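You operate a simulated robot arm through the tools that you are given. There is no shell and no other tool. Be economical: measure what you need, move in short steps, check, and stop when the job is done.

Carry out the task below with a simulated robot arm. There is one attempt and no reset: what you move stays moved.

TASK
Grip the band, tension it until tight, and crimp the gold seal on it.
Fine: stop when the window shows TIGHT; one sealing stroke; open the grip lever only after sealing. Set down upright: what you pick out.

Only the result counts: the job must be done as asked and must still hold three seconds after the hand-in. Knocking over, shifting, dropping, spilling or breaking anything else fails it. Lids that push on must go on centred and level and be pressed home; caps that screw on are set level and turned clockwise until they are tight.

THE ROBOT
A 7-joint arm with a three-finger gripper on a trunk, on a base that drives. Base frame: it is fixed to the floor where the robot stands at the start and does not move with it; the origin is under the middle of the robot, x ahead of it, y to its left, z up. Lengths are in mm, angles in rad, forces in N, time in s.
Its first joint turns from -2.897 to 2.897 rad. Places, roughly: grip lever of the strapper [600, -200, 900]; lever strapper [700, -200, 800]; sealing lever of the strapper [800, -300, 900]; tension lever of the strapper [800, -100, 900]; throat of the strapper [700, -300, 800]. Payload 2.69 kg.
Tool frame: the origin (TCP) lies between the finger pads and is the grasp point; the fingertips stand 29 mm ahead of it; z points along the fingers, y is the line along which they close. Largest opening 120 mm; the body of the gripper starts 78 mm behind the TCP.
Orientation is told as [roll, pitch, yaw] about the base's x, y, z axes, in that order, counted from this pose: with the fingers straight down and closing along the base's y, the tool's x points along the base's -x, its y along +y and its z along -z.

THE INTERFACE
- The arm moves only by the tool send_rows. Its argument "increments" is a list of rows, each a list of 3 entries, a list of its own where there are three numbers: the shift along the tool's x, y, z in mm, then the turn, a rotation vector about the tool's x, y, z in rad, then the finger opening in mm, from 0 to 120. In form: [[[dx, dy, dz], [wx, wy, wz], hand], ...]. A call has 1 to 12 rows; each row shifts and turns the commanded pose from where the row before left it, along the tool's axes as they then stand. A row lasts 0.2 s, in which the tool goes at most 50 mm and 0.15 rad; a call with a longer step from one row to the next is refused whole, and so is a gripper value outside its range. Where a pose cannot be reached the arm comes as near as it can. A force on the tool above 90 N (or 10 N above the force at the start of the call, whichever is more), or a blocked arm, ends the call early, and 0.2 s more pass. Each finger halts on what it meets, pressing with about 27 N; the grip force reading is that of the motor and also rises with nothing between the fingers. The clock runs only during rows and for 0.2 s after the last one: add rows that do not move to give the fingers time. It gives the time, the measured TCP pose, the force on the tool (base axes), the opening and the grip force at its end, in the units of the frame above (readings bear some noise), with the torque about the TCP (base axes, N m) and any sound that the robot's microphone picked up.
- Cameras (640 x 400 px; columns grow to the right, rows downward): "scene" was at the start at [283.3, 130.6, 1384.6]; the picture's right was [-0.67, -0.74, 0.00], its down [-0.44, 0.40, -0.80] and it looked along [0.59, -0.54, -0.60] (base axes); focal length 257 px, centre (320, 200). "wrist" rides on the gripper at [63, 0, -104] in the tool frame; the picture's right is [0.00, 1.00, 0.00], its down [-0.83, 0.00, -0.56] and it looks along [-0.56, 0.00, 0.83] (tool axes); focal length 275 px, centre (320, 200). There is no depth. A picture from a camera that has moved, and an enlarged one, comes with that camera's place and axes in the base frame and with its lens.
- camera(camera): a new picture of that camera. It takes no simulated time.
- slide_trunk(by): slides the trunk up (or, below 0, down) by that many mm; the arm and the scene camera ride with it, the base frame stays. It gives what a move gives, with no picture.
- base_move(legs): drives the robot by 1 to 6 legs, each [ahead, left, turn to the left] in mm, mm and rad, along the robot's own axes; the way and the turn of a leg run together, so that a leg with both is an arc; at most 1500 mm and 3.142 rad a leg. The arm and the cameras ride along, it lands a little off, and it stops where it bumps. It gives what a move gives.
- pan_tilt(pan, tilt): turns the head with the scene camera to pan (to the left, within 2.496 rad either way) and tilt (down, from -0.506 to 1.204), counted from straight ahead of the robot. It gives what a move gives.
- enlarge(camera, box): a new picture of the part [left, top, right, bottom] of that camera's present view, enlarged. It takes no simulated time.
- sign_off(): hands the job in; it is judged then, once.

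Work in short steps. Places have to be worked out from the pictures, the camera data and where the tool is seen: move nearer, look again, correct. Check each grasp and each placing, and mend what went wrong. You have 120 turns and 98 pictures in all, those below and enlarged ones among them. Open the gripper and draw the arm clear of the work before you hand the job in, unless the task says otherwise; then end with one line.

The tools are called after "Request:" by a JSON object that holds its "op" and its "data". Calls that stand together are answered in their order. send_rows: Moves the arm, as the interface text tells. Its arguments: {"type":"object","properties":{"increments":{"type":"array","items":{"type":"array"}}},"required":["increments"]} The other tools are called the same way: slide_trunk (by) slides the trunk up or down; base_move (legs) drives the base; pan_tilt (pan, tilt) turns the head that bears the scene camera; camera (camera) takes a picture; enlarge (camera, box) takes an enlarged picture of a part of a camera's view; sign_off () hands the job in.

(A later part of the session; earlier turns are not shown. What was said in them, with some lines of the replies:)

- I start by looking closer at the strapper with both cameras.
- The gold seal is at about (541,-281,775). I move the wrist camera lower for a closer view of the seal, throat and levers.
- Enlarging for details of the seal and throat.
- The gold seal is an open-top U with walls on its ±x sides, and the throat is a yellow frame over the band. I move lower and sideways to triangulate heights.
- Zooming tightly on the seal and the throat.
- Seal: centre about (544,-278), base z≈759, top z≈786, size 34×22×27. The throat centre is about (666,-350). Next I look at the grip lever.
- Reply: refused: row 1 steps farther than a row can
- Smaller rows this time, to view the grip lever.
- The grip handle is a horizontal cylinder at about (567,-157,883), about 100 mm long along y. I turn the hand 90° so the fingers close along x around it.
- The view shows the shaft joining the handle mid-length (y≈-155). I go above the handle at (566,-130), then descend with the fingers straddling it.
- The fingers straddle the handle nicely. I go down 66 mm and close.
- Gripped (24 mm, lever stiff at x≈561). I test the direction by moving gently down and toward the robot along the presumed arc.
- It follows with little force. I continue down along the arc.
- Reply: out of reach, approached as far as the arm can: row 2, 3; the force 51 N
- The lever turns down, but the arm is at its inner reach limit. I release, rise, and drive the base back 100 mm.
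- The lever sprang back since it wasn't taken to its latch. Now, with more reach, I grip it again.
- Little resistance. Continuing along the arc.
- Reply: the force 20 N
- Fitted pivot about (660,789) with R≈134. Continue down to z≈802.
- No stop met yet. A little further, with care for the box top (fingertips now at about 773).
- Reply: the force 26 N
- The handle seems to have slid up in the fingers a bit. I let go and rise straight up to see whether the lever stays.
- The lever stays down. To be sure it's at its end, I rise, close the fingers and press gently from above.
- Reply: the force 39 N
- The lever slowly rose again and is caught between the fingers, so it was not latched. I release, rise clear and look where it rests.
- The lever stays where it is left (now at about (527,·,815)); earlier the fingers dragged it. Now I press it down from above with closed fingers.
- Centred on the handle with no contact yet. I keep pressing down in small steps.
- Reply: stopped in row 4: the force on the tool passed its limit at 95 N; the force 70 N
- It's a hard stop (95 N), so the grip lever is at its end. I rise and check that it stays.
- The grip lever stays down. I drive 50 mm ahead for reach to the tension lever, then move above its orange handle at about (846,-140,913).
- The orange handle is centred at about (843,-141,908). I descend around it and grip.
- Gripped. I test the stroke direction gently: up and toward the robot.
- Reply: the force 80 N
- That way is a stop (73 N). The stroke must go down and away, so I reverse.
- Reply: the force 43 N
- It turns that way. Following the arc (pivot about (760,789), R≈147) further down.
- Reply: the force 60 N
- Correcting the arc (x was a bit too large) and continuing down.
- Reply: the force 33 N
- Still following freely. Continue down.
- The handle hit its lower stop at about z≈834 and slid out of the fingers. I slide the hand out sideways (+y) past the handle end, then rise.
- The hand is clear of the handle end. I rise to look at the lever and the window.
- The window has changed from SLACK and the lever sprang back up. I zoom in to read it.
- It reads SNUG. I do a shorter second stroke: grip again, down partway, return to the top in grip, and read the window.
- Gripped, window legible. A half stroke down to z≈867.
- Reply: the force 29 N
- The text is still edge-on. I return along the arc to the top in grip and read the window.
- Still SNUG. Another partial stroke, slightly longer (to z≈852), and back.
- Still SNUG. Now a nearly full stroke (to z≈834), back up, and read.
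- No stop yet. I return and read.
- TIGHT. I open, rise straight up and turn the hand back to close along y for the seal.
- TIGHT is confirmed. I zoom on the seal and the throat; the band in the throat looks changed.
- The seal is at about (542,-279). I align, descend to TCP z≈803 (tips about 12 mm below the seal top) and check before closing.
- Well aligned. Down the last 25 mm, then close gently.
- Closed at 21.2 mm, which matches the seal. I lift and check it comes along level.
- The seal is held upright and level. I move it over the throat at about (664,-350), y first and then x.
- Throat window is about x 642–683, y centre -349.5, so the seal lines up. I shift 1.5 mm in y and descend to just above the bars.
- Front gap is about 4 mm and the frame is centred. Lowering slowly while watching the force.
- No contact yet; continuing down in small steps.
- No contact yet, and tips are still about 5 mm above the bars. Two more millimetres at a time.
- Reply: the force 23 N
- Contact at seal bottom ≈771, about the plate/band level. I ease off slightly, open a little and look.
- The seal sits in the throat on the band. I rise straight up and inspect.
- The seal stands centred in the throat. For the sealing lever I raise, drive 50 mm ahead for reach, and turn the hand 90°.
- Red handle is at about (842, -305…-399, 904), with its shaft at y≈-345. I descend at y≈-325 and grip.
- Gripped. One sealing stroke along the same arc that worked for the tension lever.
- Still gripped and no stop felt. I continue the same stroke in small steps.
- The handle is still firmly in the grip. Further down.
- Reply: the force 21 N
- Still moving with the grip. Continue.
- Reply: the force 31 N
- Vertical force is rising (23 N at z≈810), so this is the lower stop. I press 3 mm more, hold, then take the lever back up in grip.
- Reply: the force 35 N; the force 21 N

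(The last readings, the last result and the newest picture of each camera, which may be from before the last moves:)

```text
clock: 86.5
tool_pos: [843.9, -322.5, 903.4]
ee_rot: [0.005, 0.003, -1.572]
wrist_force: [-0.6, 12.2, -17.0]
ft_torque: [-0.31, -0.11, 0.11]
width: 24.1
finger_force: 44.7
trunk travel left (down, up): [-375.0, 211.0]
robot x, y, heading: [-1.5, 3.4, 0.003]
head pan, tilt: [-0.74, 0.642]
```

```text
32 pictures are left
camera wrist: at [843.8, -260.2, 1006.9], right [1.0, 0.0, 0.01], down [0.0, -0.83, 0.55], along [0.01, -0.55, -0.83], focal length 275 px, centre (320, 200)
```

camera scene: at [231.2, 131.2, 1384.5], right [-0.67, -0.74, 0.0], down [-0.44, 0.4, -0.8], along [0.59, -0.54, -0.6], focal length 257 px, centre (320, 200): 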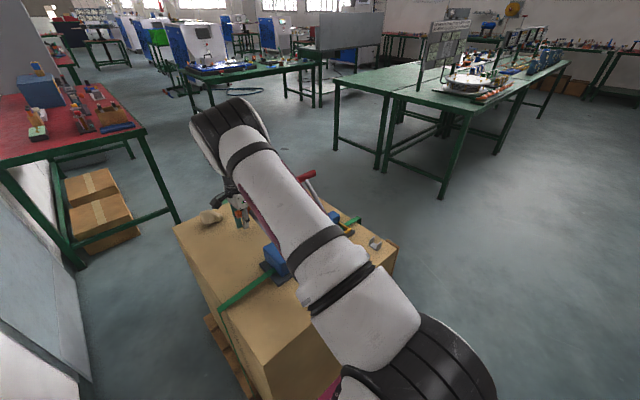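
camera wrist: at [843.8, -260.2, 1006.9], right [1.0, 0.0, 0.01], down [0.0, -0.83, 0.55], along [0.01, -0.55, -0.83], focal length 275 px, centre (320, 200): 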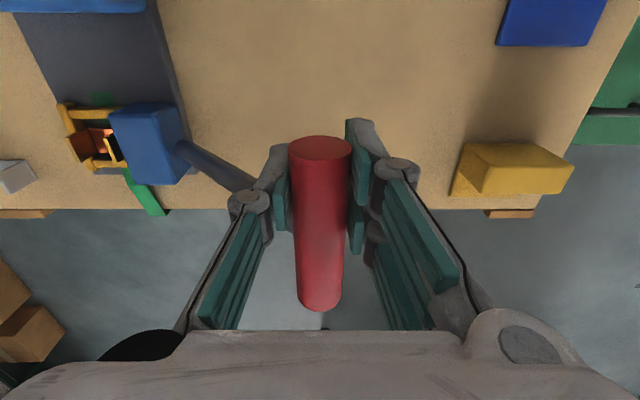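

Lever back at the top. I open, rise, and look at the seal.

Request:
{"op": "send_rows", "data": {"increments": [[[0, 0, 0], [0, 0, 0], 64], [[0, 0, 0], [0, 0, 0], 64], [[0, 0, -30], [0, 0, 0], 64], [[0, 0, -35], [0, 0, 0], 64], [[0, 0, -40], [0, 0, 0], 64], [[0, -40, 0], [0, 0, 0], 64], [[0, -45, 0], [0, 0, 0], 64], [[0, -45, 0], [0, 0, 0], 64], [[30, -30, 0], [0, 0, 0], 64]]}}

Request:
{"op": "camera", "data": {"camera": "wrist"}}

```text
clock: 88.5
tool_pos: [679.7, -294.6, 1008.9]
ee_rot: [0.007, -0.001, -1.572]
wrist_force: [-0.3, -0.3, -0.5]
ft_torque: [0.04, 0.02, 0.02]
width: 64.1
finger_force: 0.0
trunk travel left (down, up): [-375.0, 211.0]
robot x, y, heading: [-2.6, 0.6, 0.003]
head pan, tilt: [-0.74, 0.642]
```

```text
31 pictures are left
camera wrist: at [680.5, -231.6, 1111.7], right [1.0, 0.0, 0.01], down [0.0, -0.83, 0.56], along [0.01, -0.56, -0.83], focal length 275 px, centre (320, 200)
```

wrist: 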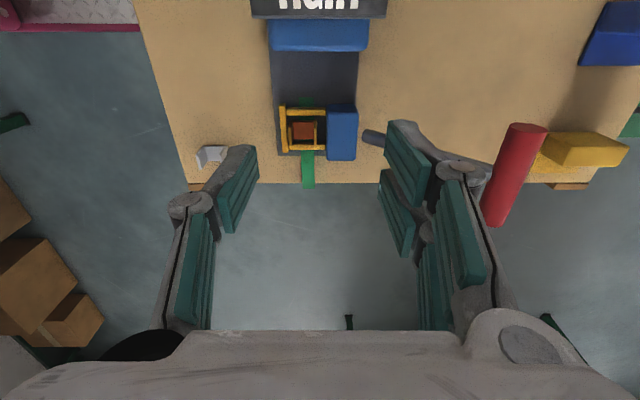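

Request:
{"op": "enlarge", "data": {"camera": "wrist", "box": [260, 80, 370, 190]}}

Request:
{"op": "enlarge", "data": {"camera": "wrist", "box": [220, 0, 420, 120]}}

```text
3.64 times, centred on (315, 135) of wrist
camera zoom: at [680.5, -231.6, 1111.7], right [1.0, 0.0, 0.01], down [0.0, -0.83, 0.56], along [0.01, -0.56, -0.83], focal length 1001 px, centre (338, 436)
```

zoom: 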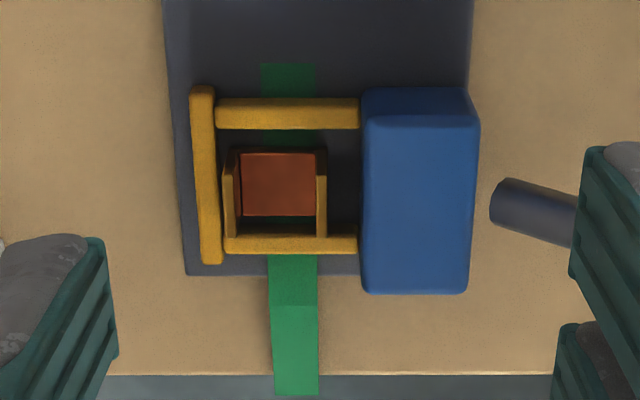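

```text
3.20 times, centred on (320, 60) of wrist
camera zoom: at [680.5, -231.6, 1111.7], right [1.0, 0.0, 0.01], down [0.0, -0.83, 0.56], along [0.01, -0.56, -0.83], focal length 881 px, centre (320, 648)
```

zoom: 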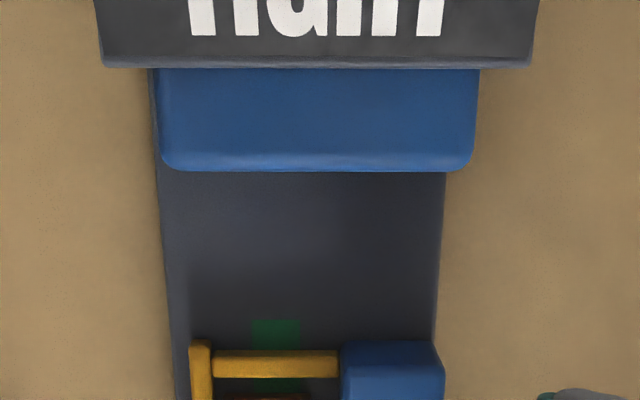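

The seal now shows its crimp (a copper-coloured band lock between the walls). Next I open the grip lever: drive back 100 mm and go above its handle.

Request:
{"op": "base_move", "data": {"legs": [[-100, 0, 0]]}}

Request:
{"op": "send_rows", "data": {"increments": [[[40, -12, 0], [0, 0, 0], 64], [[42, -13, 0], [0, 0, 0], 64], [[42, -13, 0], [0, 0, 0], 64], [[42, -13, 0], [0, 0, 0], 64], [[0, 0, 0], [0, 0, 0], 64]]}}

Request:
{"op": "camera", "data": {"camera": "wrist"}}

```text
clock: 89.6
tool_pos: [579.7, -295.1, 1008.1]
ee_rot: [0.009, 0.0, -1.571]
wrist_force: [0.5, 0.3, -0.2]
ft_torque: [0.02, -0.02, -0.03]
width: 64.1
finger_force: 0.1
trunk travel left (down, up): [-375.0, 211.0]
robot x, y, heading: [-103.2, -1.8, 0.0]
head pan, tilt: [-0.74, 0.642]
```

```text
clock: 90.8
tool_pos: [528.5, -125.9, 1006.9]
ee_rot: [0.006, 0.0, -1.573]
wrist_force: [-0.2, -0.6, 0.0]
ft_torque: [-0.03, 0.01, -0.02]
width: 63.8
finger_force: 0.0
trunk travel left (down, up): [-375.0, 211.0]
robot x, y, heading: [-103.6, 0.2, 0.005]
head pan, tilt: [-0.74, 0.642]
```

```text
28 pictures are left
camera wrist: at [528.9, -62.7, 1110.9], right [1.0, 0.0, 0.01], down [0.0, -0.83, 0.56], along [0.01, -0.56, -0.83], focal length 275 px, centre (320, 200)
```

wrist: 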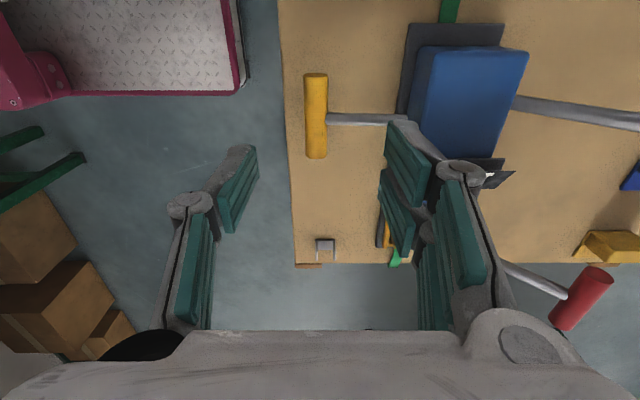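

Handle at about (524, -115…-210, 797). I descend around it to TCP z≈800 and grip.

Request:
{"op": "send_rows", "data": {"increments": [[[-4, -3, 40], [0, 0, 0], 64], [[0, 0, 45], [0, 0, 0], 64], [[0, 0, 45], [0, 0, 0], 64], [[0, 0, 45], [0, 0, 0], 64], [[0, 0, 30], [0, 0, 0], 64], [[0, 0, 0], [0, 0, 0], 64], [[0, 0, 0], [0, 0, 0], 15], [[0, 0, 0], [0, 0, 0], 15], [[0, 0, 0], [0, 0, 0], 15]]}}

Request:
{"op": "camera", "data": {"camera": "wrist"}}

```text
clock: 92.8
tool_pos: [525.6, -131.2, 802.9]
ee_rot: [0.006, 0.003, -1.57]
wrist_force: [4.1, 21.9, 3.3]
ft_torque: [0.1, -0.01, 0.33]
width: 24.2
finger_force: 45.3
trunk travel left (down, up): [-375.0, 211.0]
robot x, y, heading: [-104.8, -2.2, 0.003]
head pan, tilt: [-0.74, 0.642]
```

```text
27 pictures are left
camera wrist: at [526.1, -66.8, 906.9], right [1.0, 0.0, 0.01], down [0.0, -0.83, 0.55], along [0.01, -0.55, -0.83], focal length 275 px, centre (320, 200)
```

wrist: 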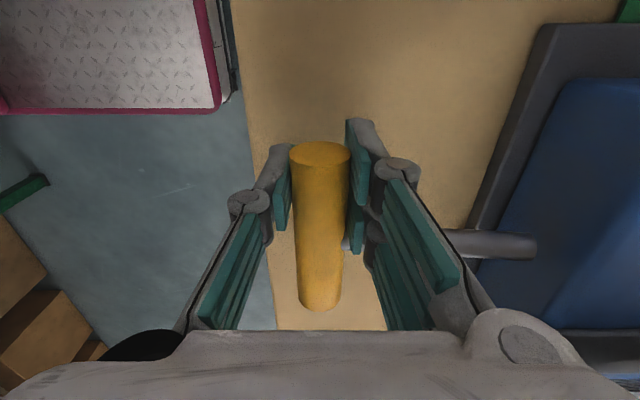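

Good grip. I pull the lever up along its arc back to the open position.

Request:
{"op": "send_rows", "data": {"increments": [[[0, 1, -8], [0, 0, 0], 15], [[0, 1.5, -8], [0, 0, 0], 15], [[0, 2, -8], [0, 0, 0], 15], [[0, 2.5, -8], [0, 0, 0], 15], [[0, 3.5, -8], [0, 0, 0], 15], [[0, 3.5, -8], [0, 0, 0], 15], [[0, 4.5, -8], [0, 0, 0], 15], [[0, 5.5, -8], [0, 0, 0], 15], [[0, 6, -8], [0, 0, 0], 15], [[0, 6, -8], [0, 0, 0], 15], [[0, 0, 0], [0, 0, 0], 15]]}}

Request:
{"op": "camera", "data": {"camera": "wrist"}}

```text
clock: 95.2
tool_pos: [561.7, -130.6, 880.4]
ee_rot: [0.0, 0.005, -1.57]
wrist_force: [-8.6, 24.6, -43.0]
ft_torque: [0.35, 0.32, 0.46]
width: 24.8
finger_force: 44.5
trunk travel left (down, up): [-375.0, 211.0]
robot x, y, heading: [-101.8, 1.8, 0.004]
head pan, tilt: [-0.74, 0.642]
```

```text
26 pictures are left
camera wrist: at [563.1, -67.1, 984.5], right [1.0, 0.01, 0.0], down [0.0, -0.83, 0.55], along [0.0, -0.55, -0.83], focal length 275 px, centre (320, 200)
```

wrist: 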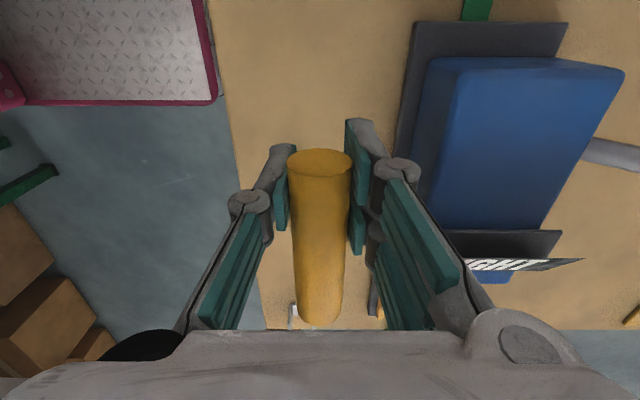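

It is at the upper stop (43 N) and back where it started. I release and rise straight up.

Request:
{"op": "send_rows", "data": {"increments": [[[0, 0, 0], [0, 0, 0], 64], [[0, 0, 0], [0, 0, 0], 64], [[0, 0, -30], [0, 0, 0], 64], [[0, 0, -40], [0, 0, 0], 64], [[0, 0, -40], [0, 0, 0], 64], [[0, -40, -20], [0, 0, 0], 64], [[0, -30, 0], [0, 0, 0], 64], [[0, 0, 0], [0, 0, 0], 64]]}}

Request:
{"op": "camera", "data": {"camera": "wrist"}}

Request:
{"op": "enlarge", "data": {"camera": "scene", "box": [170, 160, 420, 340]}}

```text
clock: 97.0
tool_pos: [491.3, -131.8, 1013.3]
ee_rot: [0.008, 0.0, -1.572]
wrist_force: [-0.5, 0.7, 0.0]
ft_torque: [0.03, -0.05, -0.01]
width: 64.1
finger_force: 0.0
trunk travel left (down, up): [-375.0, 211.0]
robot x, y, heading: [-101.9, -5.4, 0.007]
head pan, tilt: [-0.74, 0.642]
```

```text
25 pictures are left
camera wrist: at [492.0, -69.4, 1116.8], right [1.0, 0.0, 0.01], down [0.0, -0.83, 0.56], along [0.01, -0.56, -0.83], focal length 275 px, centre (320, 200)
```

wrist: 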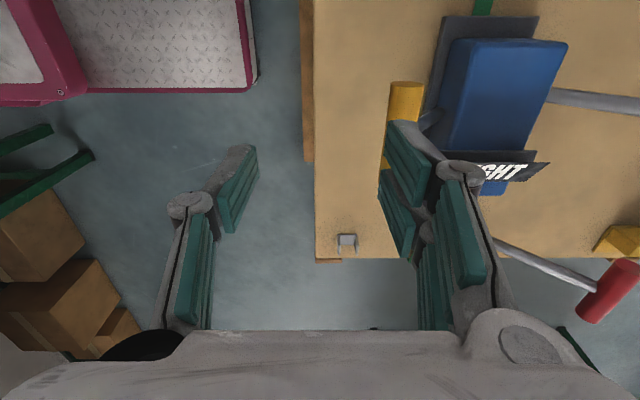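

```text
2.22 times, centred on (295, 250) of scene
camera zoom: at [181.4, 131.2, 1384.5], right [-0.67, -0.74, 0.0], down [-0.44, 0.4, -0.8], along [0.59, -0.54, -0.6], focal length 571 px, centre (376, 89)
```

zoom: 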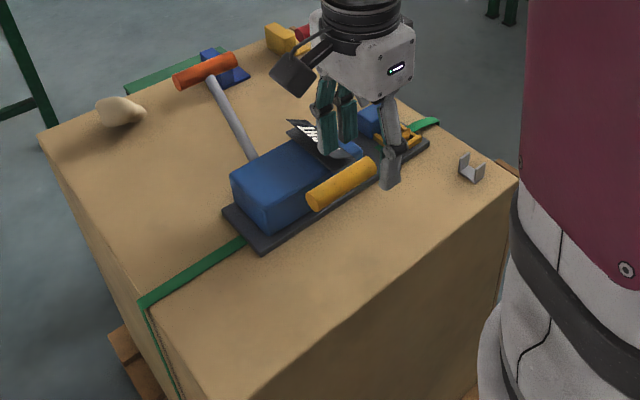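

The grip lever is open and the window still shows TIGHT. I draw the arm clear and take a last look at the seal.

Request:
{"op": "send_rows", "data": {"increments": [[[30, 0, -40], [0, 0, 0], 100], [[40, 0, -30], [0, 0, 0], 120], [[40, 0, -30], [0, 0, 0], 120], [[40, 0, -20], [0, 0, 0], 120], [[0, 0, 0], [0, 0, 0], 120]]}}

Request:
{"op": "enlarge", "data": {"camera": "scene", "box": [280, 180, 380, 260]}}

Request:
{"op": "camera", "data": {"camera": "wrist"}}

```text
clock: 98.2
tool_pos: [493.3, 19.8, 1133.5]
ee_rot: [0.007, 0.0, -1.573]
wrist_force: [-0.1, -1.2, 0.1]
ft_torque: [0.06, -0.01, 0.02]
width: 119.8
finger_force: 0.1
trunk travel left (down, up): [-375.0, 211.0]
robot x, y, heading: [-100.3, -1.2, 0.001]
head pan, tilt: [-0.74, 0.642]
```

```text
5.00 times, centred on (330, 220) of scene
camera zoom: at [181.3, 131.2, 1384.5], right [-0.67, -0.74, 0.0], down [-0.44, 0.4, -0.8], along [0.59, -0.54, -0.6], focal length 1285 px, centre (270, 100)
```

zoom: 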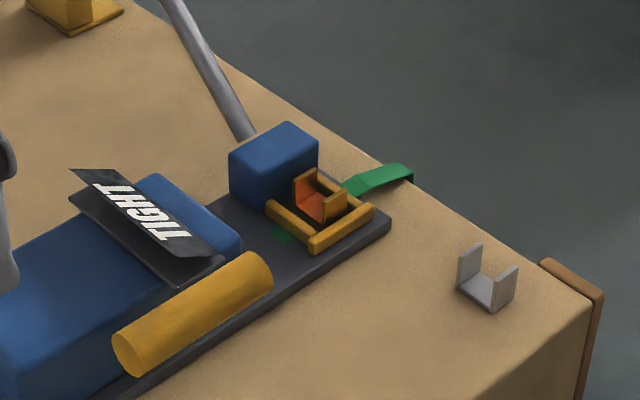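

```text
22 pictures are left
camera wrist: at [492.8, 82.5, 1237.3], right [1.0, 0.0, 0.01], down [0.0, -0.83, 0.56], along [0.01, -0.56, -0.83], focal length 275 px, centre (320, 200)
```

wrist: 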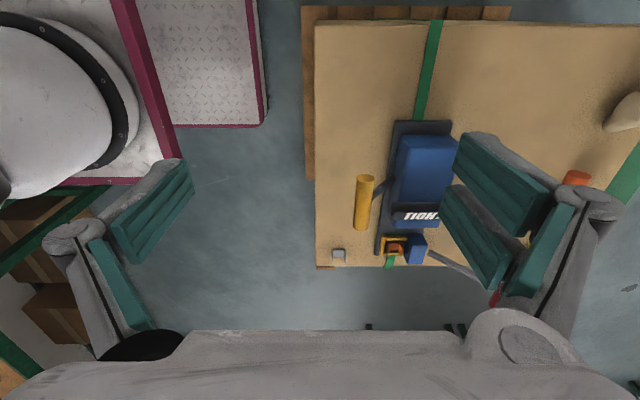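

The seal is upright and crimped in the throat, the window shows TIGHT, the grip lever is open, the silver seal is untouched, and the arm is clear. I hand in.

Request:
{"op": "sign_off", "data": {}}

```text
The job is handed in.
```

The band is gripped and tensioned to TIGHT, and the gold seal stands upright in the throat, crimped with one sealing stroke. I opened the grip lever only after that. I handed the job in with the arm clear; no result came back.
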